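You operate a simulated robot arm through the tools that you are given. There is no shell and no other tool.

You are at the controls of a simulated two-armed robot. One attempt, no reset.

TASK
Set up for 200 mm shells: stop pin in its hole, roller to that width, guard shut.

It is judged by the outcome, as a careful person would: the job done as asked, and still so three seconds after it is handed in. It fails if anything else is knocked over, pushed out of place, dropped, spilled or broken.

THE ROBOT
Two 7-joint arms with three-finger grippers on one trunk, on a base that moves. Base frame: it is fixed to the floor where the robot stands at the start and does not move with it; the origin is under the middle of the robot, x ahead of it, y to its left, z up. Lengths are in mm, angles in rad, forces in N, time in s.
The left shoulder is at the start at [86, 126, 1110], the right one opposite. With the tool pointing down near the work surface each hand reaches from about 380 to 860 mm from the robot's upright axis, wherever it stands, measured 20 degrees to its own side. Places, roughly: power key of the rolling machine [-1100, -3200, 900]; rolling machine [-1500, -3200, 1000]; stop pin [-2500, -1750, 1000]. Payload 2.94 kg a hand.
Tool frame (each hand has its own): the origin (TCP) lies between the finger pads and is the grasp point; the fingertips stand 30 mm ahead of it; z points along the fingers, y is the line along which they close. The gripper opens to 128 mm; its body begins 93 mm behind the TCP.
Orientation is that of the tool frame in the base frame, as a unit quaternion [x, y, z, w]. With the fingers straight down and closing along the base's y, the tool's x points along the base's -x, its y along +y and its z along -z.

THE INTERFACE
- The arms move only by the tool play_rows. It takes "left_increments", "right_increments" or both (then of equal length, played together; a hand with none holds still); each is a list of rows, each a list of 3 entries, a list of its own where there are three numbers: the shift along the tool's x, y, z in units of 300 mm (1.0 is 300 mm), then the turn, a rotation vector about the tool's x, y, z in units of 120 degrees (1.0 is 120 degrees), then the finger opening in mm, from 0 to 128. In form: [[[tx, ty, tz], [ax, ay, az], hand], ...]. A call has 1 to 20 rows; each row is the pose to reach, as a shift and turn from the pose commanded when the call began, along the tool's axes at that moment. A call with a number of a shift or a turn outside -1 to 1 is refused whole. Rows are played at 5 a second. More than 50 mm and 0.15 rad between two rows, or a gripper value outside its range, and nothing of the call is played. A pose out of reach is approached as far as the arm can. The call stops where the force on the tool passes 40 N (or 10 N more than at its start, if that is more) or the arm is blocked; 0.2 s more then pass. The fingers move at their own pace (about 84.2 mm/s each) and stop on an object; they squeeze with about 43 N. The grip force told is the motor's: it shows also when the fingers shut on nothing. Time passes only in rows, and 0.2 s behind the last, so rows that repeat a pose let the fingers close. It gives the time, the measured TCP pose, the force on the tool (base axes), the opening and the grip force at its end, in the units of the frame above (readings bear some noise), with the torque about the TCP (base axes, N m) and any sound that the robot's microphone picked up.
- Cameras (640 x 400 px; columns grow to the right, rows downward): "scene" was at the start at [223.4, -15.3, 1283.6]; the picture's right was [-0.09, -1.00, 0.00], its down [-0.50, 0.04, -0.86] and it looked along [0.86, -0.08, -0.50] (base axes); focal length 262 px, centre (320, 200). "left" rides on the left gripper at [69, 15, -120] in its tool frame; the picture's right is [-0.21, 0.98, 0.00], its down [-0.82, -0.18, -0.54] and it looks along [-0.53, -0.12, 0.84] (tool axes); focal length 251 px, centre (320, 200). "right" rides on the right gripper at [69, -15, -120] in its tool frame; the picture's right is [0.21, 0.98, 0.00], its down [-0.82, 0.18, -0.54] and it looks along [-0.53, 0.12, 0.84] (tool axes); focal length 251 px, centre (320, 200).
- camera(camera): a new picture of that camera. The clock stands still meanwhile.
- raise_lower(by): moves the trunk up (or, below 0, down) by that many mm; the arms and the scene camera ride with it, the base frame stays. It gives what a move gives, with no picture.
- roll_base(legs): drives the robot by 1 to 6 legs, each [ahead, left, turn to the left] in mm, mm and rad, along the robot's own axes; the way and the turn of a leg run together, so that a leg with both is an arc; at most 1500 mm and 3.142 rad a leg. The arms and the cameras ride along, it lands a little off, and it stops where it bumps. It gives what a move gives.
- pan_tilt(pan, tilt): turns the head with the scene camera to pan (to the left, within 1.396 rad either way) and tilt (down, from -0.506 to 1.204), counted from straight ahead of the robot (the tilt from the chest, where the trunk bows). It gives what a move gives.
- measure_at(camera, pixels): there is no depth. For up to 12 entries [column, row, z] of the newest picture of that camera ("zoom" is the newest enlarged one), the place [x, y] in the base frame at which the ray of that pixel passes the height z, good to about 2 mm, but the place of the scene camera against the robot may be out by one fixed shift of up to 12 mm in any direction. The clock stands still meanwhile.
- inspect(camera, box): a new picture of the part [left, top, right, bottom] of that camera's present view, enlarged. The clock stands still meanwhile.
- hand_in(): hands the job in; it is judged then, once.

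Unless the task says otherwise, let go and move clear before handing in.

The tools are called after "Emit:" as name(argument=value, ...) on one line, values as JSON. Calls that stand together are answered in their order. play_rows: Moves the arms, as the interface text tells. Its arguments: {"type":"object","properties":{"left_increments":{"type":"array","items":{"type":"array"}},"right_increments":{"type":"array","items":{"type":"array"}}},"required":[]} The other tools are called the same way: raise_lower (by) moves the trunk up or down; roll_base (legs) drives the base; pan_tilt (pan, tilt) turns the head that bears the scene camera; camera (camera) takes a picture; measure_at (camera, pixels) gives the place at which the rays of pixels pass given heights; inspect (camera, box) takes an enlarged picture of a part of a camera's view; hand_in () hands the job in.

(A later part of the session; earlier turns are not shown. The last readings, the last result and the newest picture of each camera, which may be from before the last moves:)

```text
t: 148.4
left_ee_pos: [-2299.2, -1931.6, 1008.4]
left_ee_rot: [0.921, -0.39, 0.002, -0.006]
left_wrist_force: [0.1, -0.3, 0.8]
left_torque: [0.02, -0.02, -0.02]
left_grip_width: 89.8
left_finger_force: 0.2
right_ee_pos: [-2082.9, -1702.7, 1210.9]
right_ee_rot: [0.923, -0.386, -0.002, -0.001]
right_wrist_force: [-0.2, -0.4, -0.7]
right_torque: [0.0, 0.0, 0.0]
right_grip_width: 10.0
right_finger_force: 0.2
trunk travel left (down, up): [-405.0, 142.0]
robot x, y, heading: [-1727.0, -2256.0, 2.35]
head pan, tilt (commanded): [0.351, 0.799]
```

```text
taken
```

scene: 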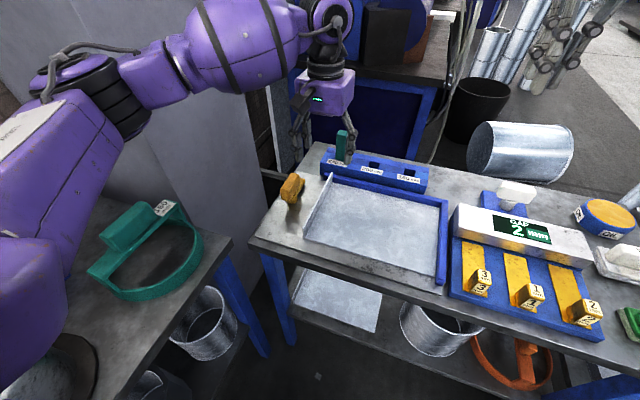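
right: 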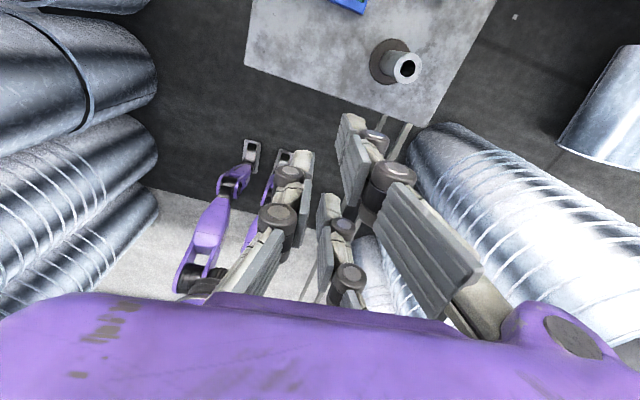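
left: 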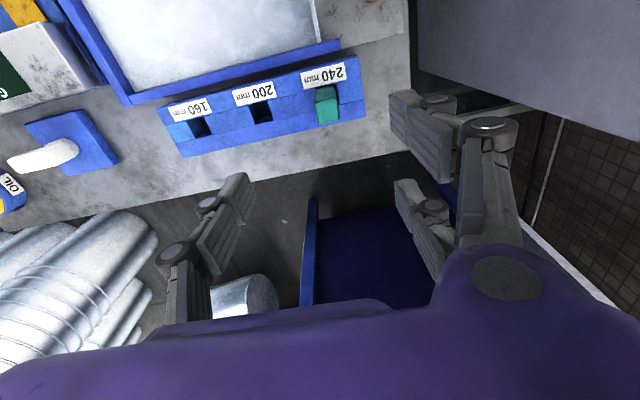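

The hand is now about 160 mm short of the pin at z = 1008 with room to turn. I'll true up its small tilt and then pitch the fingers forward by 70 degrees in place.

Emit:
play_rows(left_increments=[[[0, 0.023, 0], [-0.0064, 0, -0.0108], 90], [[0, 0.023, 0], [-0.0064, 0, -0.0108], 90]])

Emit:
play_rows(left_increments=[[[0, 0, 0], [0, -0.0583, 0], 90], [[0, 0, 0], [0, -0.1166, 0], 90], [[0, 0, 0], [0, -0.1749, 0], 90], [[0, 0, 0], [0, -0.2332, 0], 90], [[0, 0, 0], [0, -0.2915, 0], 90], [[0, 0, 0], [0, -0.3498, 0], 90], [[0, 0, 0], [0, -0.4081, 0], 90], [[0, 0, 0], [0, -0.4664, 0], 90], [[0, 0, 0], [0, -0.5247, 0], 90], [[0, 0, 0], [0, -0.583, 0], 90], [[0, 0, 0], [0, -0.583, 0], 90]])

Emit:
camera(camera="scene")

Emit:
camera(camera="left")

```text
t: 149.0
left_ee_pos: [-2304.1, -1935.0, 1007.3]
left_ee_rot: [0.925, -0.38, 0.0, 0.0]
left_wrist_force: [-0.7, 0.3, 0.6]
left_torque: [-0.01, 0.01, -0.01]
left_grip_width: 90.0
left_finger_force: 0.1
right_ee_pos: [-2081.7, -1702.9, 1210.4]
right_ee_rot: [0.923, -0.386, -0.001, 0.0]
right_wrist_force: [-0.1, -0.6, 0.2]
right_torque: [-0.02, -0.06, 0.01]
right_grip_width: 9.8
right_finger_force: 0.0
trunk travel left (down, up): [-405.0, 142.0]
robot x, y, heading: [-1722.1, -2254.7, 2.352]
head pan, tilt (commanded): [0.351, 0.799]
```

```text
t: 151.4
left_ee_pos: [-2303.5, -1935.8, 1008.3]
left_ee_rot: [0.804, -0.329, -0.459, -0.187]
left_wrist_force: [-0.3, 0.2, -0.1]
left_torque: [0.0, 0.0, 0.02]
left_grip_width: 89.9
left_finger_force: 0.1
left hand out of reach, approached as far as the arm can: row 9, 10, 11
right_ee_pos: [-2082.0, -1704.1, 1210.5]
right_ee_rot: [0.922, -0.386, 0.0, 0.0]
right_wrist_force: [-0.1, -0.5, 1.2]
right_torque: [0.04, 0.0, 0.0]
right_grip_width: 10.1
right_finger_force: 0.1
trunk travel left (down, up): [-405.0, 142.0]
robot x, y, heading: [-1728.5, -2255.9, 2.349]
head pan, tilt (commanded): [0.351, 0.799]
```

```text
taken
```

scene: 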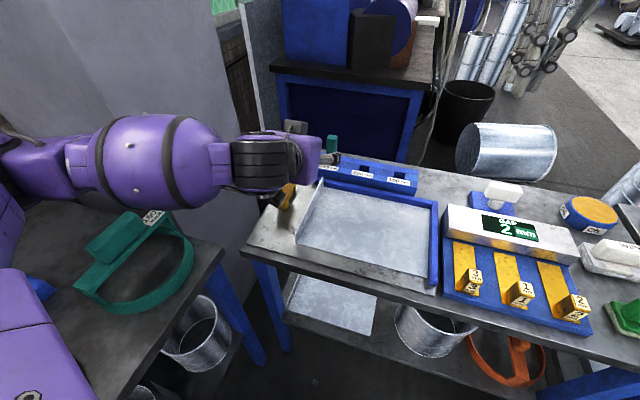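

```text
taken
```

left: 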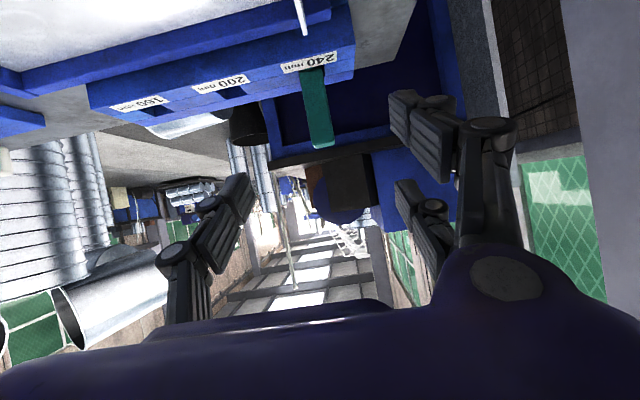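

The wrist reached about 59 degrees of pitch (tool z about 31 degrees below level), which still works with a slightly higher grip. I'll command that pitch back explicitly and check where it settles.

Emit:
play_rows(left_increments=[[[0, 0, 0], [0, 0.045, 0], 90], [[0, 0, 0], [0, 0.09, 0], 90], [[0, 0, 0], [0, 0.09, 0], 90]])

```text
t: 152.2
left_ee_pos: [-2303.8, -1937.2, 1006.8]
left_ee_rot: [0.843, -0.346, -0.38, -0.156]
left_wrist_force: [-0.1, 0.6, -0.3]
left_torque: [0.02, 0.02, 0.01]
left_grip_width: 90.1
left_finger_force: 0.0
right_ee_pos: [-2082.4, -1703.1, 1210.6]
right_ee_rot: [0.922, -0.387, 0.0, -0.001]
right_wrist_force: [0.7, 0.3, 0.0]
right_torque: [0.0, 0.0, -0.03]
right_grip_width: 10.3
right_finger_force: 0.1
trunk travel left (down, up): [-405.0, 142.0]
robot x, y, heading: [-1728.5, -2254.2, 2.353]
head pan, tilt (commanded): [0.351, 0.799]
```

The commanded pose follows the measured one, so the hand is now at 48 degrees. I'll pitch back to about 59 while advancing 60 mm and dropping 40 mm, to see that the arm can hold it there.

Emit:
play_rows(left_increments=[[[-0.011, 0, 0.08], [0, -0.03, 0], 90], [[-0.022, 0, 0.16], [0, -0.06, 0], 90], [[-0.033, 0, 0.238], [0, -0.085, 0], 90], [[-0.033, 0, 0.238], [0, -0.085, 0], 90]])

Emit:
camera(camera="left")

Emit:
camera(camera="scene")

```text
t: 153.2
left_ee_pos: [-2347.7, -1895.4, 968.3]
left_ee_rot: [0.806, -0.331, -0.455, -0.187]
left_wrist_force: [-0.1, 0.1, 0.0]
left_torque: [-0.03, 0.04, 0.01]
left_grip_width: 90.0
left_finger_force: 0.1
right_ee_pos: [-2081.9, -1703.5, 1210.4]
right_ee_rot: [0.923, -0.386, -0.001, -0.001]
right_wrist_force: [-0.1, 1.0, -1.0]
right_torque: [0.0, -0.01, 0.0]
right_grip_width: 9.9
right_finger_force: 0.1
trunk travel left (down, up): [-405.0, 142.0]
robot x, y, heading: [-1727.6, -2259.4, 2.35]
head pan, tilt (commanded): [0.351, 0.799]
```

```text
taken
```

left: 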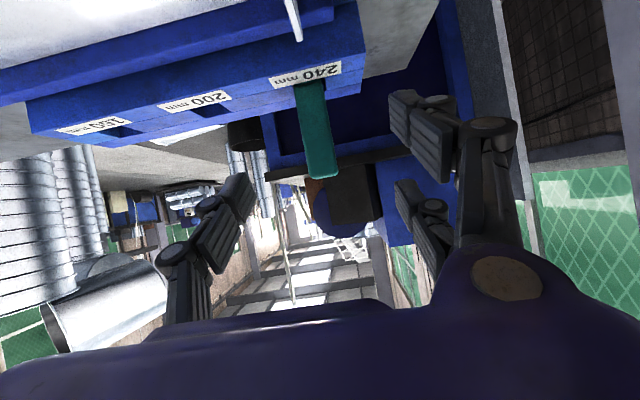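

```text
taken
```

scene: 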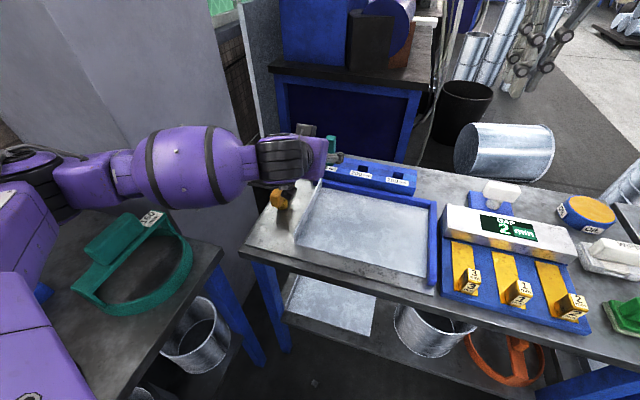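

The pitch holds at about 59 degrees here and the pin's top shows near (320,172). I'll enlarge to check the sideways alignment before advancing.

Emit:
inspect(camera="left", box=[250, 60, 400, 200])

Emit:
measure_at(camera="left", pixels=[[321, 172, 963], [296, 86, 870], [327, 83, 870], [310, 85, 870]])

```text
2.86 times, centred on (325, 130) of left
```

zoom: 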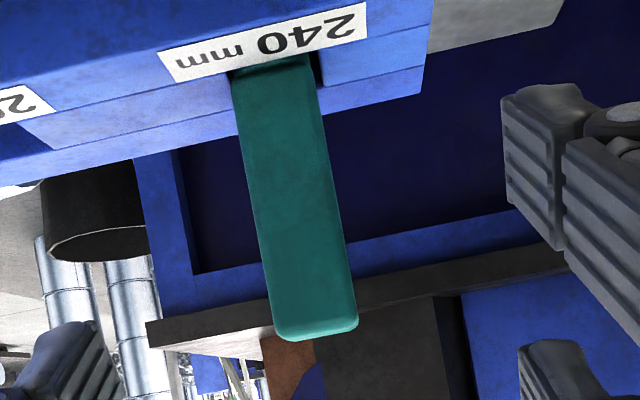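

```text
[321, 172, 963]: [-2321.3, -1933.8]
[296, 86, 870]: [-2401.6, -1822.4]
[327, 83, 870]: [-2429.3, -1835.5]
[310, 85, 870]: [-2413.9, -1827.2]
```

The pin's centre is about 3 mm toward the near side of the row from the hand's centre line and about 100 mm ahead. I'll advance and lower along a slant to z = 928 with the fingers straddling it.

Emit:
play_rows(left_increments=[[[-0.015, -0.01, 0.089], [0, 0, 0], 90], [[-0.03, -0.01, 0.178], [0, 0, 0], 90], [[-0.045, -0.01, 0.267], [0, 0, 0], 90], [[-0.059, -0.01, 0.356], [0, 0, 0], 90], [[-0.059, -0.01, 0.356], [0, 0, 0], 90]])

Emit:
camera(camera="left")

Emit:
inspect(camera="scene", box=[240, 90, 440, 230])

```text
t: 154.4
left_ee_pos: [-2417.3, -1821.2, 927.2]
left_ee_rot: [0.806, -0.33, -0.455, -0.186]
left_wrist_force: [-0.6, 0.2, -0.8]
left_torque: [0.01, 0.0, -0.02]
left_grip_width: 90.1
left_finger_force: 0.1
right_ee_pos: [-2082.0, -1704.4, 1211.8]
right_ee_rot: [0.922, -0.386, 0.0, 0.0]
right_wrist_force: [0.7, -0.3, -0.8]
right_torque: [0.02, 0.03, 0.03]
right_grip_width: 9.9
right_finger_force: 0.1
trunk travel left (down, up): [-405.0, 142.0]
robot x, y, heading: [-1726.0, -2251.7, 2.348]
head pan, tilt (commanded): [0.351, 0.799]
```

```text
taken
```

left: 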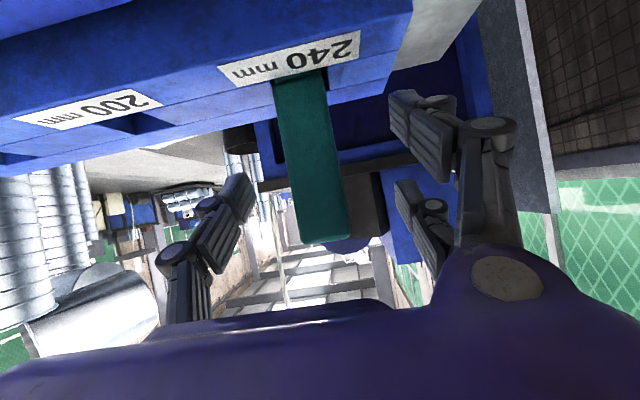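

```text
2.86 times, centred on (340, 160) of scene
```

zoom: 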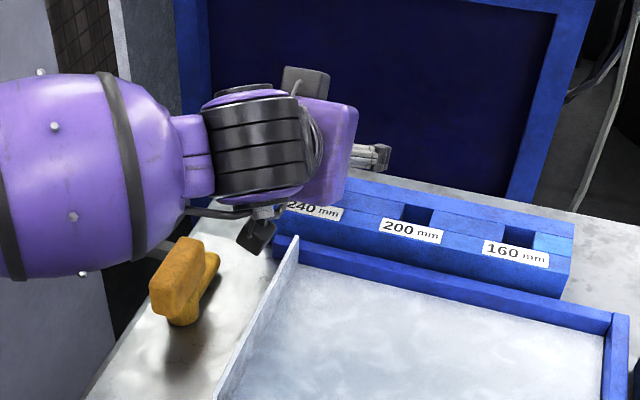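

The pin now spans both paired fingers (rows 95-260 on the right) with the thumb opposite at (225,220). I'll close gently.

Emit:
play_rows(left_increments=[[[0, 0, 0], [0, 0, 0], 60], [[0, 0, 0], [0, 0, 0], 35], [[0, 0, 0], [0, 0, 0], 22], [[0, 0, 0], [0, 0, 0], 15], [[0, 0, 0], [0, 0, 0], 15], [[0, 0, 0], [0, 0, 0], 15]])

Emit:
camera(camera="left")

```text
t: 155.8
left_ee_pos: [-2417.7, -1820.7, 928.3]
left_ee_rot: [0.806, -0.331, -0.454, -0.186]
left_wrist_force: [-1.2, -0.3, 1.1]
left_torque: [-0.1, 0.12, -0.02]
left_grip_width: 25.6
left_finger_force: 43.0
right_ee_pos: [-2080.8, -1704.0, 1210.6]
right_ee_rot: [0.922, -0.386, 0.0, 0.0]
right_wrist_force: [0.2, -1.0, -0.4]
right_torque: [-0.01, -0.01, 0.0]
right_grip_width: 10.1
right_finger_force: 0.1
trunk travel left (down, up): [-405.0, 142.0]
robot x, y, heading: [-1728.9, -2254.8, 2.35]
head pan, tilt (commanded): [0.351, 0.799]
```

```text
taken
```

left: 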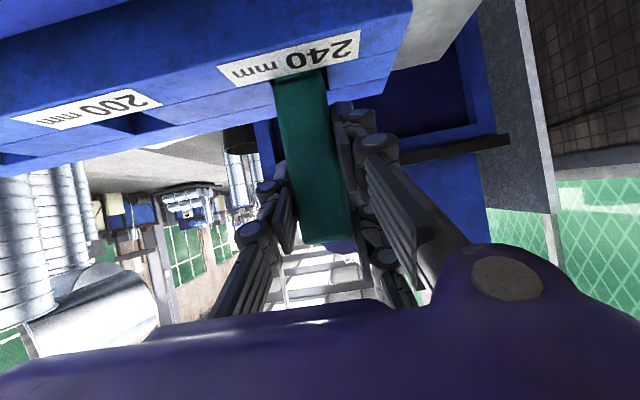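

The grip is firm on the pin (25.6 mm, 43 N) with no side load. I'll lift straight up 80 mm in small steps.

Emit:
play_rows(left_increments=[[[-0.0285, 0, -0.0173], [0, 0, 0], 12], [[-0.0571, 0, -0.0345], [0, 0, 0], 12], [[-0.0856, 0, -0.0518], [0, 0, 0], 12], [[-0.1141, 0, -0.0691], [0, 0, 0], 12], [[-0.1427, 0, -0.0863], [0, 0, 0], 12], [[-0.1712, 0, -0.1036], [0, 0, 0], 12], [[-0.1997, 0, -0.1209], [0, 0, 0], 12], [[-0.2283, 0, -0.1381], [0, 0, 0], 12], [[-0.2283, 0, -0.1381], [0, 0, 0], 12]])

Emit:
camera(camera="left")

Emit:
inspect(camera="scene", box=[240, 90, 440, 230])

```text
t: 157.8
left_ee_pos: [-2416.7, -1821.6, 1007.4]
left_ee_rot: [0.806, -0.33, -0.455, -0.187]
left_wrist_force: [1.0, -0.8, -4.2]
left_torque: [0.01, -0.04, 0.04]
left_grip_width: 25.9
left_finger_force: 42.9
right_ee_pos: [-2083.1, -1703.1, 1209.7]
right_ee_rot: [0.923, -0.386, -0.001, -0.001]
right_wrist_force: [0.1, 0.5, 0.2]
right_torque: [0.0, 0.0, -0.02]
right_grip_width: 10.1
right_finger_force: 0.1
trunk travel left (down, up): [-405.0, 142.0]
robot x, y, heading: [-1726.2, -2255.4, 2.347]
head pan, tilt (commanded): [0.351, 0.799]
```

```text
taken
```

left: 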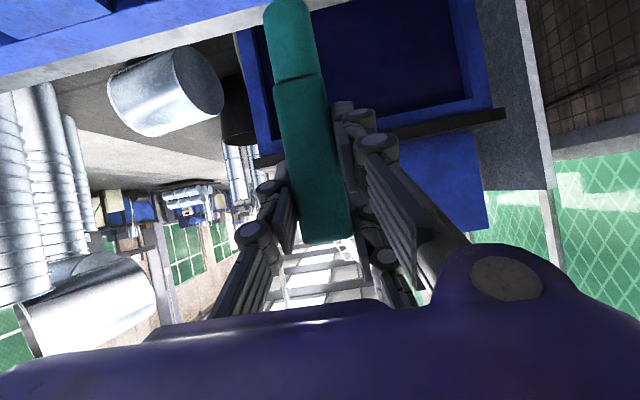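

```text
2.86 times, centred on (340, 160) of scene
```

zoom: 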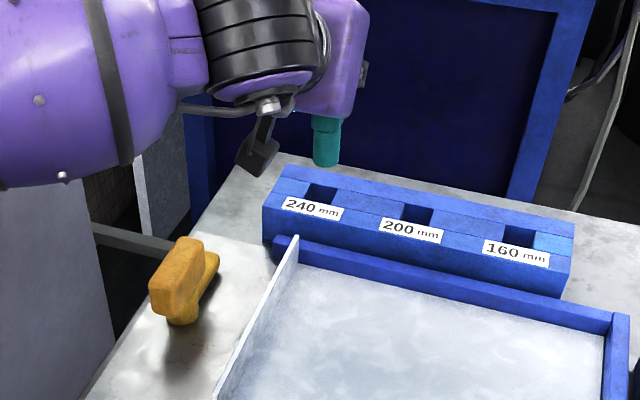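

The pin is out: it has a square handle and a rounder peg about 50 mm long below. I'll measure the three empty holes to get the exact shift to the 200 mm one.

Emit:
inspect(camera="scene", box=[325, 140, 425, 200])

Emit:
measure_at(camera="zoom", pixels=[[320, 200, 870]])

```text
6.40 times, centred on (375, 170) of scene
```

zoom: 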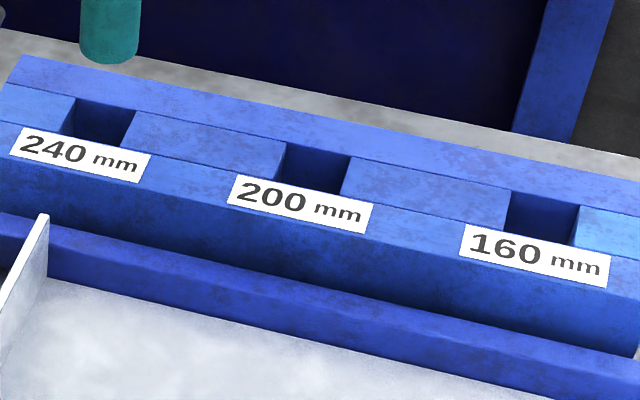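

```text
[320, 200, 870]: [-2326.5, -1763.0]
```

I'll measure the far top edges of each hole: 240 at (76,96)-(136,109), 200 at (288,142)-(351,156), 160 at (512,190)-(579,205).

Emit:
measure_at(camera="zoom", pixels=[[76, 96, 870], [136, 109, 870], [288, 142, 870], [351, 156, 870], [512, 190, 870], [579, 205, 870]])

```text
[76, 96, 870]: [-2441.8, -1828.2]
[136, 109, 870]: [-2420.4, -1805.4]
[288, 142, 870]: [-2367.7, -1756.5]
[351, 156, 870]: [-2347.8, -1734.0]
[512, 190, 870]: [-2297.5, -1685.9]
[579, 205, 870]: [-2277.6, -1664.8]
```

The spacing comes to about 100 mm, and the holes are about 30 mm wide, so there is some play. I'll carry the pin 99 mm along the row and look before lowering.

Emit:
play_rows(left_increments=[[[0, -0.066, 0], [0, 0, 0], 12], [[0, -0.132, 0], [0, 0, 0], 12], [[0, -0.198, 0], [0, 0, 0], 12], [[0, -0.264, 0], [0, 0, 0], 12], [[0, -0.33, 0], [0, 0, 0], 12], [[0, -0.33, 0], [0, 0, 0], 12]])

Emit:
camera(camera="left")

Emit:
inspect(camera="scene", box=[300, 100, 440, 200])

```text
t: 159.2
left_ee_pos: [-2348.7, -1752.6, 1005.8]
left_ee_rot: [0.807, -0.329, -0.455, -0.185]
left_wrist_force: [-1.2, -0.9, -4.1]
left_torque: [-0.01, -0.02, -0.02]
left_grip_width: 25.8
left_finger_force: 42.8
right_ee_pos: [-2082.7, -1703.5, 1210.1]
right_ee_rot: [0.923, -0.386, -0.001, -0.001]
right_wrist_force: [-0.1, 0.6, -0.1]
right_torque: [0.01, 0.0, 0.03]
right_grip_width: 10.1
right_finger_force: 0.2
trunk travel left (down, up): [-405.0, 142.0]
robot x, y, heading: [-1724.4, -2256.1, 2.348]
head pan, tilt (commanded): [0.351, 0.799]
```

```text
taken
```

left: 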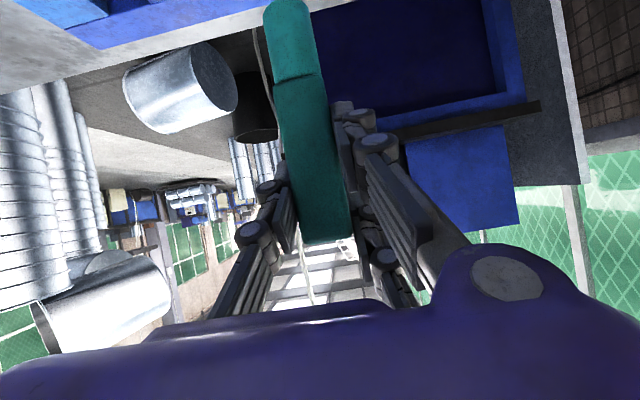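

```text
4.00 times, centred on (370, 150) of scene
```

zoom: 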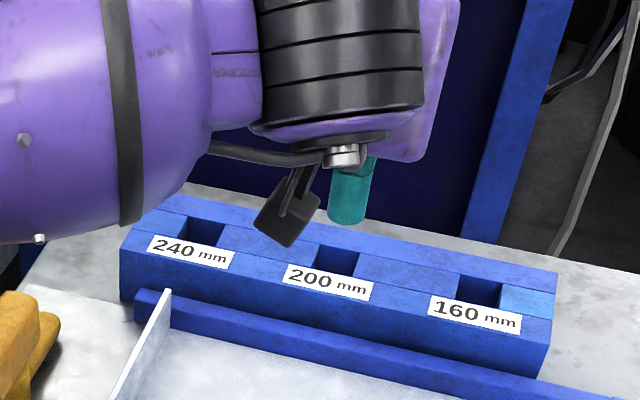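

The peg's lower end shows at zoom (345,220). I'll measure it at its likely height against the hole at (338,258).

Emit:
measure_at(camera="zoom", pixels=[[346, 217, 890], [346, 217, 900], [346, 217, 910], [346, 217, 920], [328, 219, 900], [364, 217, 900], [319, 243, 870], [360, 253, 870], [352, 279, 870]])

```text
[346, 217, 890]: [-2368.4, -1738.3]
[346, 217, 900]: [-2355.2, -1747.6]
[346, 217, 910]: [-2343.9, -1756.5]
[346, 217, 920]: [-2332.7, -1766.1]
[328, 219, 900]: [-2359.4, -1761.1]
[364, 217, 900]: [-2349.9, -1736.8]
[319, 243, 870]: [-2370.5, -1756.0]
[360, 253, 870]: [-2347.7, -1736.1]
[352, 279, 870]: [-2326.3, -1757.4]
```

Along the row the peg is within about 1-2 mm of the hole's middle. I'll lower 25 mm with a 1 mm correction and look again.

Emit:
play_rows(left_increments=[[[0.0357, 0.0033, 0.0216], [0, 0, 0], 12], [[0.0713, 0.0033, 0.0432], [0, 0, 0], 12], [[0.0713, 0.0033, 0.0432], [0, 0, 0], 12]])

Emit:
inspect(camera="scene", box=[340, 130, 420, 185])

Emit:
camera(camera="left")

```text
t: 160.0
left_ee_pos: [-2347.5, -1751.8, 982.0]
left_ee_rot: [0.806, -0.331, -0.455, -0.187]
left_wrist_force: [0.4, -0.1, -3.8]
left_torque: [-0.01, 0.04, -0.01]
left_grip_width: 26.0
left_finger_force: 43.0
right_ee_pos: [-2083.1, -1701.7, 1210.5]
right_ee_rot: [0.922, -0.386, -0.001, 0.0]
right_wrist_force: [0.6, -0.4, -0.3]
right_torque: [0.01, 0.02, 0.01]
right_grip_width: 10.0
right_finger_force: 0.0
trunk travel left (down, up): [-405.0, 142.0]
robot x, y, heading: [-1725.6, -2253.8, 2.352]
head pan, tilt (commanded): [0.351, 0.799]
```

```text
7.27 times, centred on (380, 158) of scene
```

zoom: 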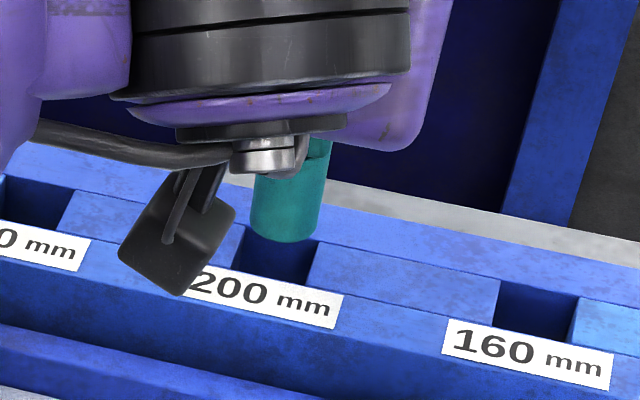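

```text
taken
```

left: 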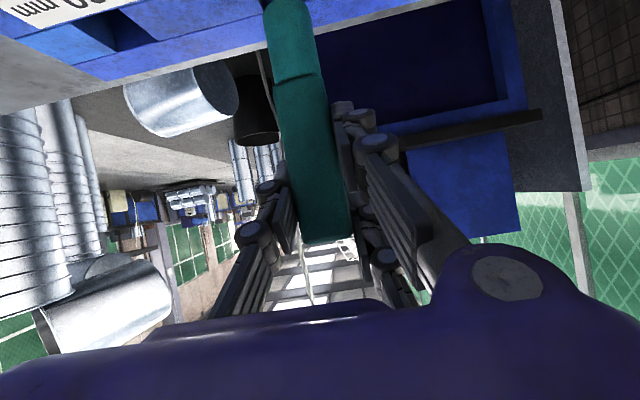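

The peg is just above the 200 mm hole, perhaps 1.5 mm toward the 160 side. I'll correct by 1.2 mm and lower in small steps, watching the force.

Emit:
play_rows(left_increments=[[[0.0143, 0.004, 0.0086], [0, 0, 0], 12], [[0.0285, 0.004, 0.0173], [0, 0, 0], 12], [[0.0428, 0.004, 0.0259], [0, 0, 0], 12], [[0.0571, 0.004, 0.0345], [0, 0, 0], 12], [[0.0571, 0.004, 0.0345], [0, 0, 0], 12]])

Emit:
inspect(camera="scene", box=[340, 130, 420, 185])

```text
t: 161.2
left_ee_pos: [-2348.7, -1752.6, 961.2]
left_ee_rot: [0.806, -0.331, -0.454, -0.186]
left_wrist_force: [0.4, -0.5, -3.2]
left_torque: [-0.02, -0.03, 0.01]
left_grip_width: 26.1
left_finger_force: 43.0
right_ee_pos: [-2081.1, -1702.9, 1210.3]
right_ee_rot: [0.922, -0.386, 0.0, 0.0]
right_wrist_force: [0.2, 0.2, 0.6]
right_torque: [-0.01, -0.01, -0.01]
right_grip_width: 9.9
right_finger_force: 0.0
trunk travel left (down, up): [-405.0, 142.0]
robot x, y, heading: [-1723.3, -2254.1, 2.351]
head pan, tilt (commanded): [0.351, 0.799]
```

```text
7.27 times, centred on (380, 158) of scene
```

zoom: 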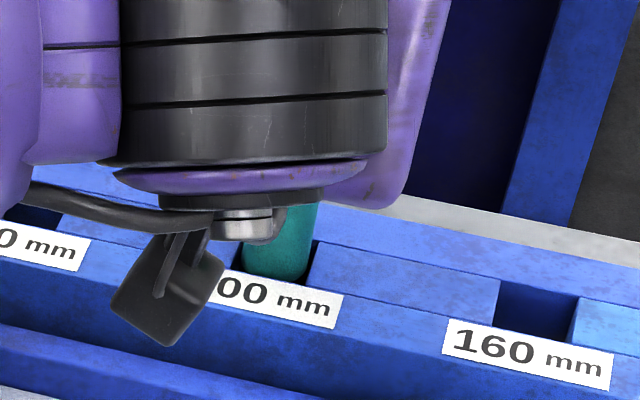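

The peg is entering the hole with no added force. I'll go on lowering the remaining 33 mm in small steps.

Emit:
play_rows(left_increments=[[[0.0157, 0, 0.0095], [0, 0, 0], 12], [[0.0314, 0, 0.019], [0, 0, 0], 12], [[0.0471, 0, 0.0285], [0, 0, 0], 12], [[0.0628, 0, 0.038], [0, 0, 0], 12], [[0.0785, 0, 0.0475], [0, 0, 0], 12], [[0.0913, 0, 0.0553], [0, 0, 0], 12], [[0.0913, 0, 0.0553], [0, 0, 0], 12]])

Emit:
camera(camera="left")

Emit:
inspect(camera="scene", box=[340, 130, 420, 185])

```text
t: 162.8
left_ee_pos: [-2348.1, -1752.3, 931.7]
left_ee_rot: [0.806, -0.33, -0.454, -0.186]
left_wrist_force: [0.9, 0.6, -3.2]
left_torque: [0.0, 0.0, 0.0]
left_grip_width: 25.9
left_finger_force: 42.9
right_ee_pos: [-2081.3, -1703.5, 1209.0]
right_ee_rot: [0.923, -0.385, -0.002, -0.001]
right_wrist_force: [0.2, -0.2, 0.5]
right_torque: [0.0, 0.0, 0.0]
right_grip_width: 10.1
right_finger_force: 0.1
trunk travel left (down, up): [-405.0, 142.0]
robot x, y, heading: [-1725.8, -2254.8, 2.351]
head pan, tilt (commanded): [0.351, 0.799]
```

```text
taken
```

left: 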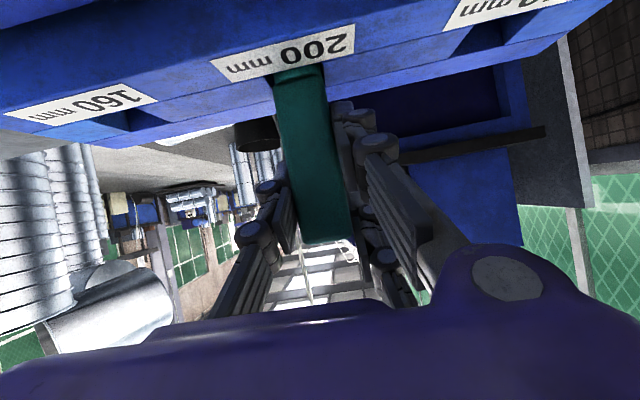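

```text
7.27 times, centred on (380, 158) of scene
```

zoom: 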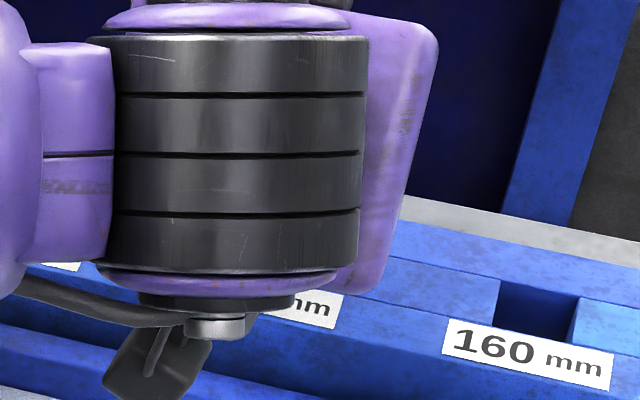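

The pin is nearly home with the hand at z = 931.7 (it was gripped at 928) and still hanging free. I'll lower the last few millimetres until it seats.

Emit:
play_rows(left_increments=[[[0.004, 0, 0.0024], [0, 0, 0], 12], [[0.0071, 0, 0.0043], [0, 0, 0], 12], [[0.01, 0, 0.006], [0, 0, 0], 12], [[0.01, 0, 0.006], [0, 0, 0], 12]])

```text
t: 163.8
left_ee_pos: [-2347.5, -1750.7, 928.7]
left_ee_rot: [0.805, -0.33, -0.456, -0.187]
left_wrist_force: [0.5, -1.3, -0.1]
left_torque: [-0.12, -0.03, -0.01]
left_grip_width: 26.1
left_finger_force: 42.5
right_ee_pos: [-2082.0, -1703.3, 1210.6]
right_ee_rot: [0.923, -0.385, -0.001, 0.0]
right_wrist_force: [0.6, 0.0, 0.7]
right_torque: [-0.03, 0.01, 0.01]
right_grip_width: 9.9
right_finger_force: 0.1
trunk travel left (down, up): [-405.0, 142.0]
robot x, y, heading: [-1728.4, -2257.4, 2.352]
head pan, tilt (commanded): [0.351, 0.799]
```

The weight has come off the hand at z = 928.7, so the pin is seated. I'll open the fingers and back out along the way I came in.

Emit:
play_rows(left_increments=[[[0, 0, 0], [0, 0, 0], 45], [[0, 0, 0], [0, 0, 0], 90], [[0, 0, 0], [0, 0, 0], 90], [[0, 0, 0], [0, 0, 0], 90], [[0.015, 0, -0.089], [0, 0, 0], 90], [[0.03, 0, -0.178], [0, 0, 0], 90], [[0.045, 0, -0.267], [0, 0, 0], 90], [[0.059, 0, -0.356], [0, 0, 0], 90], [[0.059, 0, -0.5], [0, 0, 0], 90]])

Emit:
camera(camera="scene")

Emit:
inspect(camera="left", box=[200, 50, 440, 200])

```text
t: 165.8
left_ee_pos: [-2250.8, -1849.5, 988.7]
left_ee_rot: [0.805, -0.331, -0.455, -0.187]
left_wrist_force: [0.3, -0.7, 0.3]
left_torque: [-0.02, 0.03, 0.0]
left_grip_width: 90.3
left_finger_force: 0.0
right_ee_pos: [-2080.6, -1704.1, 1210.8]
right_ee_rot: [0.922, -0.386, -0.001, -0.001]
right_wrist_force: [0.4, -0.2, 0.3]
right_torque: [0.0, 0.0, 0.0]
right_grip_width: 10.5
right_finger_force: 0.0
trunk travel left (down, up): [-405.0, 142.0]
robot x, y, heading: [-1725.3, -2256.8, 2.344]
head pan, tilt (commanded): [0.351, 0.799]
```

```text
taken
```

scene: 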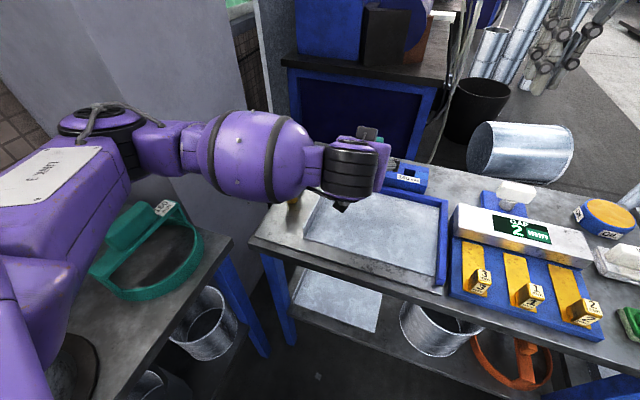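

```text
2.67 times, centred on (320, 125) of left
```

zoom: 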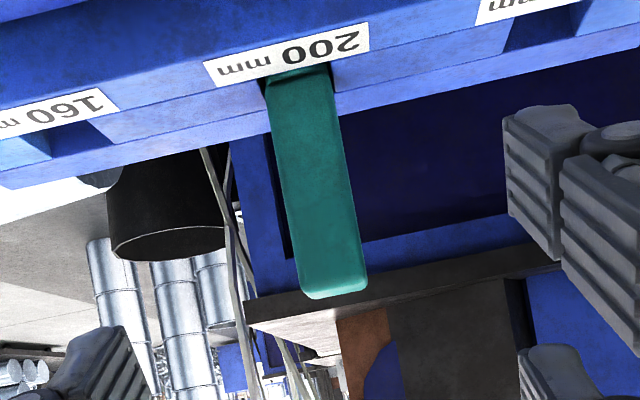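

The pin stands in the 200 mm hole, confirmed in the enlarged view. Now I'll raise the left hand, turn it back to pointing down and fold it in, ready to go to the rolling machine.

Emit:
play_rows(left_increments=[[[-0.107, 0, -0.065], [0, 0, 0], 60], [[-0.214, 0, -0.13], [0, 0, 0], 30], [[-0.321, 0, -0.194], [0, 0, 0], 10], [[-0.428, 0, -0.259], [0, 0, 0], 10], [[-0.535, 0, -0.324], [0, 0, 0], 10]])

Emit:
play_rows(left_increments=[[[0, 0, 0], [0, 0.07, 0], 10], [[0, 0, 0], [0, 0.14, 0], 10], [[0, 0, 0], [0, 0.21, 0], 10], [[0, 0, 0], [0, 0.28, 0], 10], [[0, 0, 0], [0, 0.35, 0], 10], [[0, 0, 0], [0, 0.42, 0], 10], [[0, 0, 0], [0, 0.491, 0], 10], [[0, 0, 0], [0, 0.491, 0], 10]])

```text
t: 167.0
left_ee_pos: [-2247.9, -1849.0, 1177.7]
left_ee_rot: [0.806, -0.331, -0.454, -0.186]
left_wrist_force: [-0.9, 0.5, -0.4]
left_torque: [0.03, 0.03, 0.0]
left_grip_width: 10.0
left_finger_force: 0.1
right_ee_pos: [-2081.5, -1703.3, 1211.0]
right_ee_rot: [0.922, -0.387, 0.0, -0.001]
right_wrist_force: [-0.2, 0.4, 0.5]
right_torque: [-0.05, -0.03, -0.02]
right_grip_width: 10.1
right_finger_force: 0.1
trunk travel left (down, up): [-405.0, 142.0]
robot x, y, heading: [-1726.2, -2253.6, 2.348]
head pan, tilt (commanded): [0.351, 0.799]
```

```text
t: 168.8
left_ee_pos: [-2250.2, -1849.3, 1178.3]
left_ee_rot: [0.925, -0.38, 0.001, 0.0]
left_wrist_force: [-0.1, 0.8, 1.4]
left_torque: [0.02, 0.01, 0.01]
left_grip_width: 9.9
left_finger_force: 0.1
right_ee_pos: [-2082.2, -1704.3, 1210.7]
right_ee_rot: [0.922, -0.386, -0.001, 0.0]
right_wrist_force: [1.0, 0.0, 0.0]
right_torque: [0.0, 0.02, 0.01]
right_grip_width: 9.9
right_finger_force: 0.0
trunk travel left (down, up): [-405.0, 142.0]
robot x, y, heading: [-1725.6, -2252.1, 2.353]
head pan, tilt (commanded): [0.351, 0.799]
```

Both hands point down at about z = 1180-1210. I'll draw them in close, then move the base clear of the bench and turn to face the roll bench.

Emit:
play_rows(left_increments=[[[0.15, 0.03, 0], [0, 0, 0], 10], [[0.3, 0.06, 0], [0, 0, 0], 10], [[0.45, 0.09, 0], [0, 0, 0], 10], [[0.6, 0.12, 0], [0, 0, 0], 10], [[0.75, 0.15, 0], [0, 0, 0], 10]], right_increments=[[[0.15, 0, 0], [0, 0, 0], 10], [[0.3, 0, 0], [0, 0, 0], 10], [[0.45, 0, 0], [0, 0, 0], 10], [[0.6, 0, 0], [0, 0, 0], 10], [[0.75, 0, 0], [0, 0, 0], 10]])

Emit:
roll_base(legs=[[0, -280, 0], [0, 0, 0.8]])

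Emit:
pan_tilt(pan=0.8, tilt=0.4)

Emit:
camera(camera="scene")

```text
t: 170.0
left_ee_pos: [-2120.8, -2039.2, 1178.2]
left_ee_rot: [0.925, -0.38, 0.0, 0.0]
left_wrist_force: [0.0, 0.4, 0.4]
left_torque: [0.0, 0.04, 0.0]
left_grip_width: 10.2
left_finger_force: 0.1
right_ee_pos: [-1923.2, -1867.2, 1211.3]
right_ee_rot: [0.922, -0.386, 0.0, 0.0]
right_wrist_force: [-0.4, -0.6, -0.5]
right_torque: [0.0, 0.01, 0.0]
right_grip_width: 10.1
right_finger_force: 0.1
trunk travel left (down, up): [-405.0, 142.0]
robot x, y, heading: [-1726.2, -2254.7, 2.351]
head pan, tilt (commanded): [0.351, 0.799]
```

```text
t: 175.1
left_ee_pos: [-1963.9, -2190.3, 1177.5]
left_ee_rot: [1.0, 0.007, 0.001, 0.0]
left_wrist_force: [0.8, -0.5, 0.2]
left_torque: [0.0, -0.01, 0.0]
left_grip_width: 9.8
left_finger_force: 0.0
right_ee_pos: [-1948.4, -1930.0, 1209.4]
right_ee_rot: [1.0, 0.0, -0.001, 0.0]
right_wrist_force: [0.3, -0.1, -0.1]
right_torque: [-0.02, -0.01, -0.04]
right_grip_width: 10.0
right_finger_force: 0.2
trunk travel left (down, up): [-405.0, 142.0]
robot x, y, heading: [-1534.9, -2061.6, -3.136]
head pan, tilt (commanded): [0.351, 0.799]
```

```text
t: 176.0
left_ee_pos: [-1964.4, -2190.5, 1176.7]
left_ee_rot: [1.0, 0.007, 0.0, -0.001]
left_wrist_force: [0.6, 0.4, -1.0]
left_torque: [0.0, 0.0, 0.0]
left_grip_width: 10.1
left_finger_force: 0.0
right_ee_pos: [-1947.4, -1930.6, 1209.8]
right_ee_rot: [1.0, -0.001, -0.001, 0.0]
right_wrist_force: [0.0, -0.1, -0.5]
right_torque: [0.01, 0.01, 0.01]
right_grip_width: 9.7
right_finger_force: 0.1
trunk travel left (down, up): [-405.0, 142.0]
robot x, y, heading: [-1531.3, -2061.4, -3.135]
head pan, tilt (commanded): [0.799, 0.4]
```

```text
taken
```

scene: 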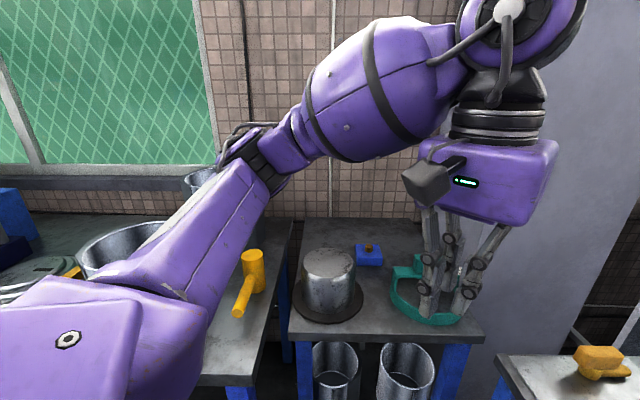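

The left hand is close over the small table in view only; it is well above it. I'll raise the trunk again, back away from the tables a little and complete the turn to face the roll bench.

Emit:
raise_lower(by=120)

Emit:
roll_base(legs=[[-90, -90, 0], [0, 0, 0.78]])

Emit:
pan_tilt(pan=0.7, tilt=0.5)

Emit:
camera(camera="scene")

Emit:
pan_tilt(pan=1.3, tilt=0.6)

Emit:
camera(camera="scene")

```text
t: 177.5
left_ee_pos: [-1965.3, -2190.8, 1295.4]
left_ee_rot: [1.0, 0.008, 0.003, 0.0]
left_wrist_force: [-0.2, -0.1, -0.2]
left_torque: [-0.01, 0.02, 0.01]
left_grip_width: 10.1
left_finger_force: 0.1
right_ee_pos: [-1949.0, -1930.6, 1328.9]
right_ee_rot: [1.0, -0.001, 0.0, 0.0]
right_wrist_force: [-0.5, 0.6, 0.1]
right_torque: [0.02, -0.03, 0.0]
right_grip_width: 9.8
right_finger_force: 0.1
trunk travel left (down, up): [-525.0, 22.0]
robot x, y, heading: [-1530.2, -2063.0, -3.135]
head pan, tilt (commanded): [0.799, 0.4]
```

```text
t: 181.0
left_ee_pos: [-1655.9, -2368.7, 1297.0]
left_ee_rot: [0.92, 0.391, 0.001, 0.0]
left_wrist_force: [-0.4, -0.2, 0.2]
left_torque: [-0.01, 0.01, -0.03]
left_grip_width: 10.1
left_finger_force: 0.1
right_ee_pos: [-1829.6, -2173.8, 1329.9]
right_ee_rot: [0.923, 0.384, -0.001, 0.0]
right_wrist_force: [0.5, 0.0, 0.4]
right_torque: [-0.04, 0.0, -0.01]
right_grip_width: 10.1
right_finger_force: 0.1
trunk travel left (down, up): [-525.0, 22.0]
robot x, y, heading: [-1440.3, -1971.7, -2.352]
head pan, tilt (commanded): [0.799, 0.4]
```

```text
t: 181.7
left_ee_pos: [-1656.7, -2369.1, 1297.6]
left_ee_rot: [0.921, 0.39, 0.001, 0.0]
left_wrist_force: [0.6, 0.6, 0.3]
left_torque: [-0.01, -0.03, -0.02]
left_grip_width: 10.0
left_finger_force: 0.0
right_ee_pos: [-1829.3, -2174.0, 1330.2]
right_ee_rot: [0.924, 0.384, 0.0, -0.001]
right_wrist_force: [-1.0, 0.0, 0.7]
right_torque: [0.0, 0.02, 0.01]
right_grip_width: 9.7
right_finger_force: 0.1
trunk travel left (down, up): [-525.0, 22.0]
robot x, y, heading: [-1439.7, -1970.6, -2.343]
head pan, tilt (commanded): [0.7, 0.499]
```

```text
taken
```

scene: 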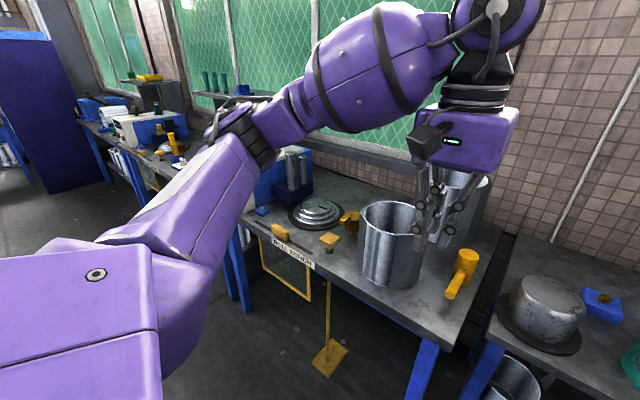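

```text
t: 182.7
left_ee_pos: [-1655.9, -2370.3, 1296.2]
left_ee_rot: [0.921, 0.39, 0.001, -0.001]
left_wrist_force: [0.4, -0.3, 0.3]
left_torque: [-0.03, 0.0, -0.01]
left_grip_width: 9.9
left_finger_force: 0.1
right_ee_pos: [-1828.8, -2174.5, 1329.3]
right_ee_rot: [0.923, 0.384, -0.001, 0.001]
right_wrist_force: [-0.8, 0.4, 0.8]
right_torque: [-0.01, 0.0, 0.03]
right_grip_width: 10.4
right_finger_force: 0.2
trunk travel left (down, up): [-525.0, 22.0]
robot x, y, heading: [-1435.6, -1973.4, -2.359]
head pan, tilt (commanded): [1.3, 0.6]
```

```text
taken
```

scene: 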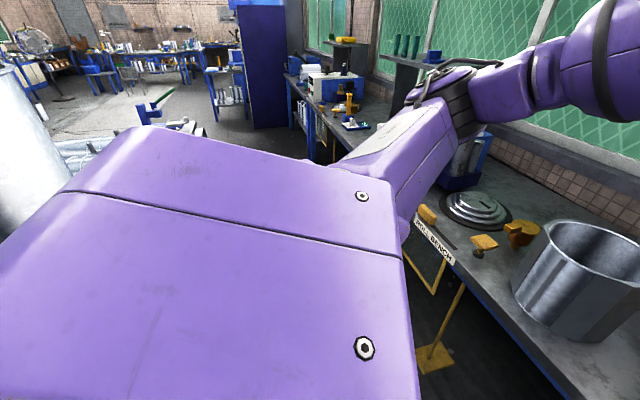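

I can now see the ROLL BENCH: a yellow framed screen hanging at its front (285,265), a sign, a stepped disc (320,212) and the machine behind my arm. I'll move left in front of it, keeping clear of the stacks behind.

Emit:
roll_base(legs=[[60, 350, 0]])

Emit:
pan_tilt(pan=0.6, tilt=0.6)

Emit:
camera(camera="scene")

Emit:
pan_tilt(pan=1.39, tilt=0.7)

Emit:
camera(camera="scene")

```text
t: 186.3
left_ee_pos: [-1445.7, -2659.3, 1298.1]
left_ee_rot: [0.92, 0.393, 0.001, -0.001]
left_wrist_force: [-0.2, -0.9, 0.6]
left_torque: [-0.04, -0.02, 0.01]
left_grip_width: 9.8
left_finger_force: 0.1
right_ee_pos: [-1619.5, -2464.6, 1330.4]
right_ee_rot: [0.923, 0.385, -0.001, 0.0]
right_wrist_force: [0.6, 0.6, 0.3]
right_torque: [-0.01, -0.01, -0.01]
right_grip_width: 10.0
right_finger_force: 0.0
trunk travel left (down, up): [-525.0, 22.0]
robot x, y, heading: [-1235.3, -2261.2, -2.346]
head pan, tilt (commanded): [1.3, 0.6]
```

```text
t: 187.4
left_ee_pos: [-1445.1, -2659.9, 1296.8]
left_ee_rot: [0.92, 0.392, 0.001, 0.0]
left_wrist_force: [-1.6, -0.3, 0.2]
left_torque: [0.0, -0.04, -0.01]
left_grip_width: 10.1
left_finger_force: 0.0
right_ee_pos: [-1619.2, -2464.5, 1329.7]
right_ee_rot: [0.923, 0.385, -0.001, 0.0]
right_wrist_force: [-0.1, -0.3, -0.3]
right_torque: [0.0, -0.03, 0.01]
right_grip_width: 10.1
right_finger_force: 0.0
trunk travel left (down, up): [-525.0, 22.0]
robot x, y, heading: [-1231.2, -2262.0, -2.349]
head pan, tilt (commanded): [0.6, 0.6]
```

```text
taken
```

scene: 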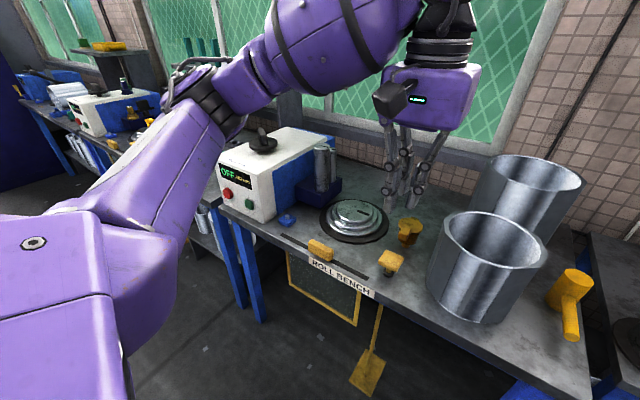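

```text
t: 188.6
left_ee_pos: [-1445.9, -2660.2, 1297.4]
left_ee_rot: [0.92, 0.392, 0.001, 0.0]
left_wrist_force: [0.0, 0.4, 0.4]
left_torque: [0.03, 0.0, -0.01]
left_grip_width: 10.0
left_finger_force: 0.0
right_ee_pos: [-1619.8, -2464.0, 1330.3]
right_ee_rot: [0.923, 0.385, -0.001, 0.0]
right_wrist_force: [0.2, 0.1, -0.1]
right_torque: [0.02, -0.02, 0.02]
right_grip_width: 10.0
right_finger_force: 0.1
trunk travel left (down, up): [-525.0, 22.0]
robot x, y, heading: [-1235.0, -2262.9, -2.348]
head pan, tilt (commanded): [1.389, 0.7]
```

```text
taken
```

scene: 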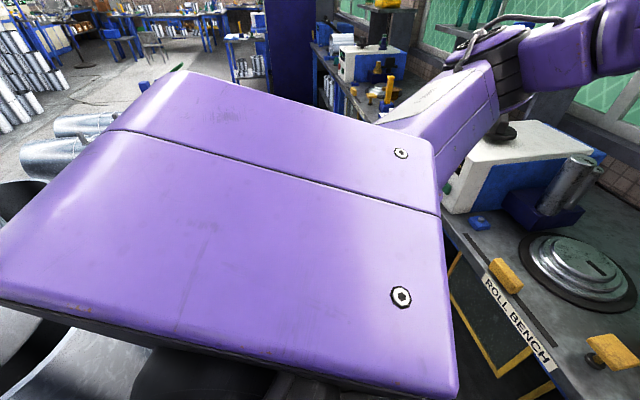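

The whole machine is in view from pan 0.6. I'll enlarge its parts to understand the controls.

Emit:
pan_tilt(pan=0.55, tilt=0.6)

Emit:
camera(camera="scene")

Emit:
inspect(camera="scene", box=[190, 110, 350, 230])

Emit:
inspect(camera="scene", box=[250, 180, 450, 310])

Emit:
inspect(camera="scene", box=[250, 230, 420, 400])

```text
t: 189.7
left_ee_pos: [-1446.4, -2660.0, 1298.4]
left_ee_rot: [0.92, 0.393, 0.001, -0.001]
left_wrist_force: [-0.2, 0.6, 0.5]
left_torque: [0.02, 0.0, 0.01]
left_grip_width: 9.9
left_finger_force: 0.1
right_ee_pos: [-1619.7, -2464.2, 1331.0]
right_ee_rot: [0.923, 0.385, -0.001, 0.001]
right_wrist_force: [0.3, -0.8, 0.1]
right_torque: [0.01, -0.04, -0.01]
right_grip_width: 10.0
right_finger_force: 0.0
trunk travel left (down, up): [-525.0, 22.0]
robot x, y, heading: [-1234.2, -2259.7, -2.348]
head pan, tilt (commanded): [0.55, 0.6]
```

```text
taken
```

scene: 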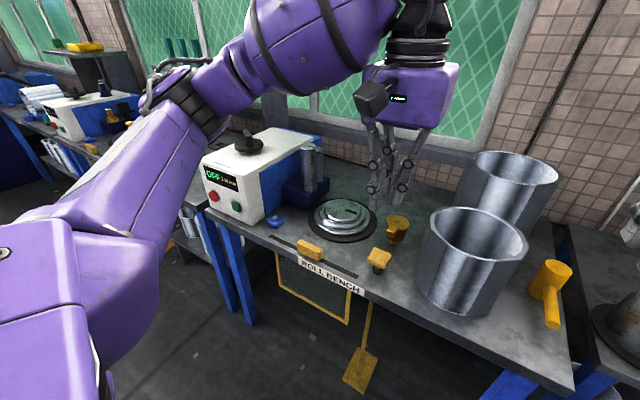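

```text
3.33 times, centred on (270, 170) of scene
```

zoom: 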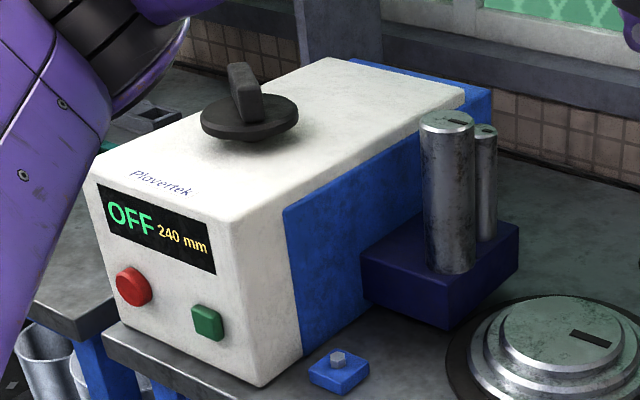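

```text
3.08 times, centred on (350, 245) of scene
```

zoom: 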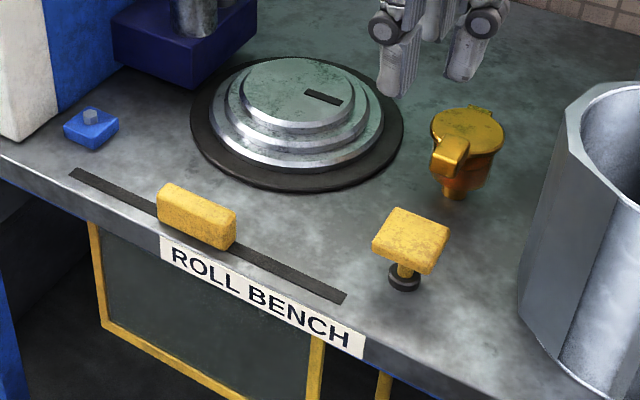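

```text
2.35 times, centred on (335, 315) of scene
```

zoom: 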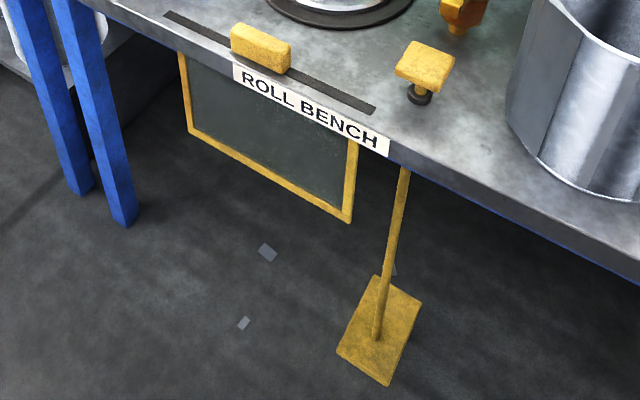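

The machine reads "OFF 240 mm" and has red and green buttons, a dark rotary knob on top, two vertical rolls, a stepped table, a yellow block in a slot with the framed screen hanging under it, and a yellow lever. I'll measure where these lie.

Emit:
measure_at(camera="scene", pixels=[[247, 143, 1050], [247, 150, 1000], [275, 224, 811], [342, 222, 830], [310, 258, 811], [379, 270, 811], [398, 238, 811], [262, 222, 811], [273, 238, 811], [357, 276, 811], [312, 195, 811], [215, 208, 811]])

```text
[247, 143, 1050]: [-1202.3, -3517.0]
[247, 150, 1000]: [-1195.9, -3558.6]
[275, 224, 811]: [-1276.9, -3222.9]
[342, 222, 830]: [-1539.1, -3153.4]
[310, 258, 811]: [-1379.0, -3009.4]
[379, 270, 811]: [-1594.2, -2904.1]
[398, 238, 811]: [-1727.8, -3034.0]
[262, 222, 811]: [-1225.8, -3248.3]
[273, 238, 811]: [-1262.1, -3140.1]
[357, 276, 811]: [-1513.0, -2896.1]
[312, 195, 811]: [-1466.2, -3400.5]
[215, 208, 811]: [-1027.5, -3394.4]
```

The stepped table lies at about (-1540,-3153), matching the rolling machine's place, and the framed screen under the 350 mm slot looks like a guard that slides up through it. Before moving closer I'll check the floor to my left.

Emit:
pan_tilt(pan=1.39, tilt=0.5)

Emit:
camera(camera="scene")

Emit:
measure_at(camera="scene", pixels=[[70, 235, 0], [20, 250, 0], [330, 160, 0], [200, 150, 0], [150, 170, 0], [40, 300, 0]])

```text
t: 190.9
left_ee_pos: [-1445.6, -2659.9, 1297.1]
left_ee_rot: [0.92, 0.392, 0.0, 0.0]
left_wrist_force: [0.1, 0.0, -0.1]
left_torque: [0.02, 0.01, 0.0]
left_grip_width: 9.9
left_finger_force: 0.0
right_ee_pos: [-1619.4, -2465.5, 1328.8]
right_ee_rot: [0.923, 0.386, -0.001, 0.0]
right_wrist_force: [-0.4, 0.3, 0.1]
right_torque: [0.01, 0.0, 0.02]
right_grip_width: 10.0
right_finger_force: 0.2
trunk travel left (down, up): [-525.0, 22.0]
robot x, y, heading: [-1234.6, -2260.4, -2.347]
head pan, tilt (commanded): [1.389, 0.499]
```

```text
taken
```

scene: 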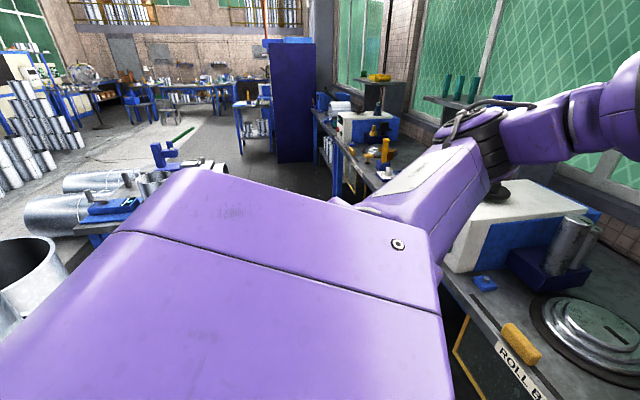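

```text
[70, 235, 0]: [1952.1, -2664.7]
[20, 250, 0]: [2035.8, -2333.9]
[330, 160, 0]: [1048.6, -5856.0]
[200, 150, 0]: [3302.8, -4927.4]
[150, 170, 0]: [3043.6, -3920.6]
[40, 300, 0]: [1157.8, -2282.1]
```

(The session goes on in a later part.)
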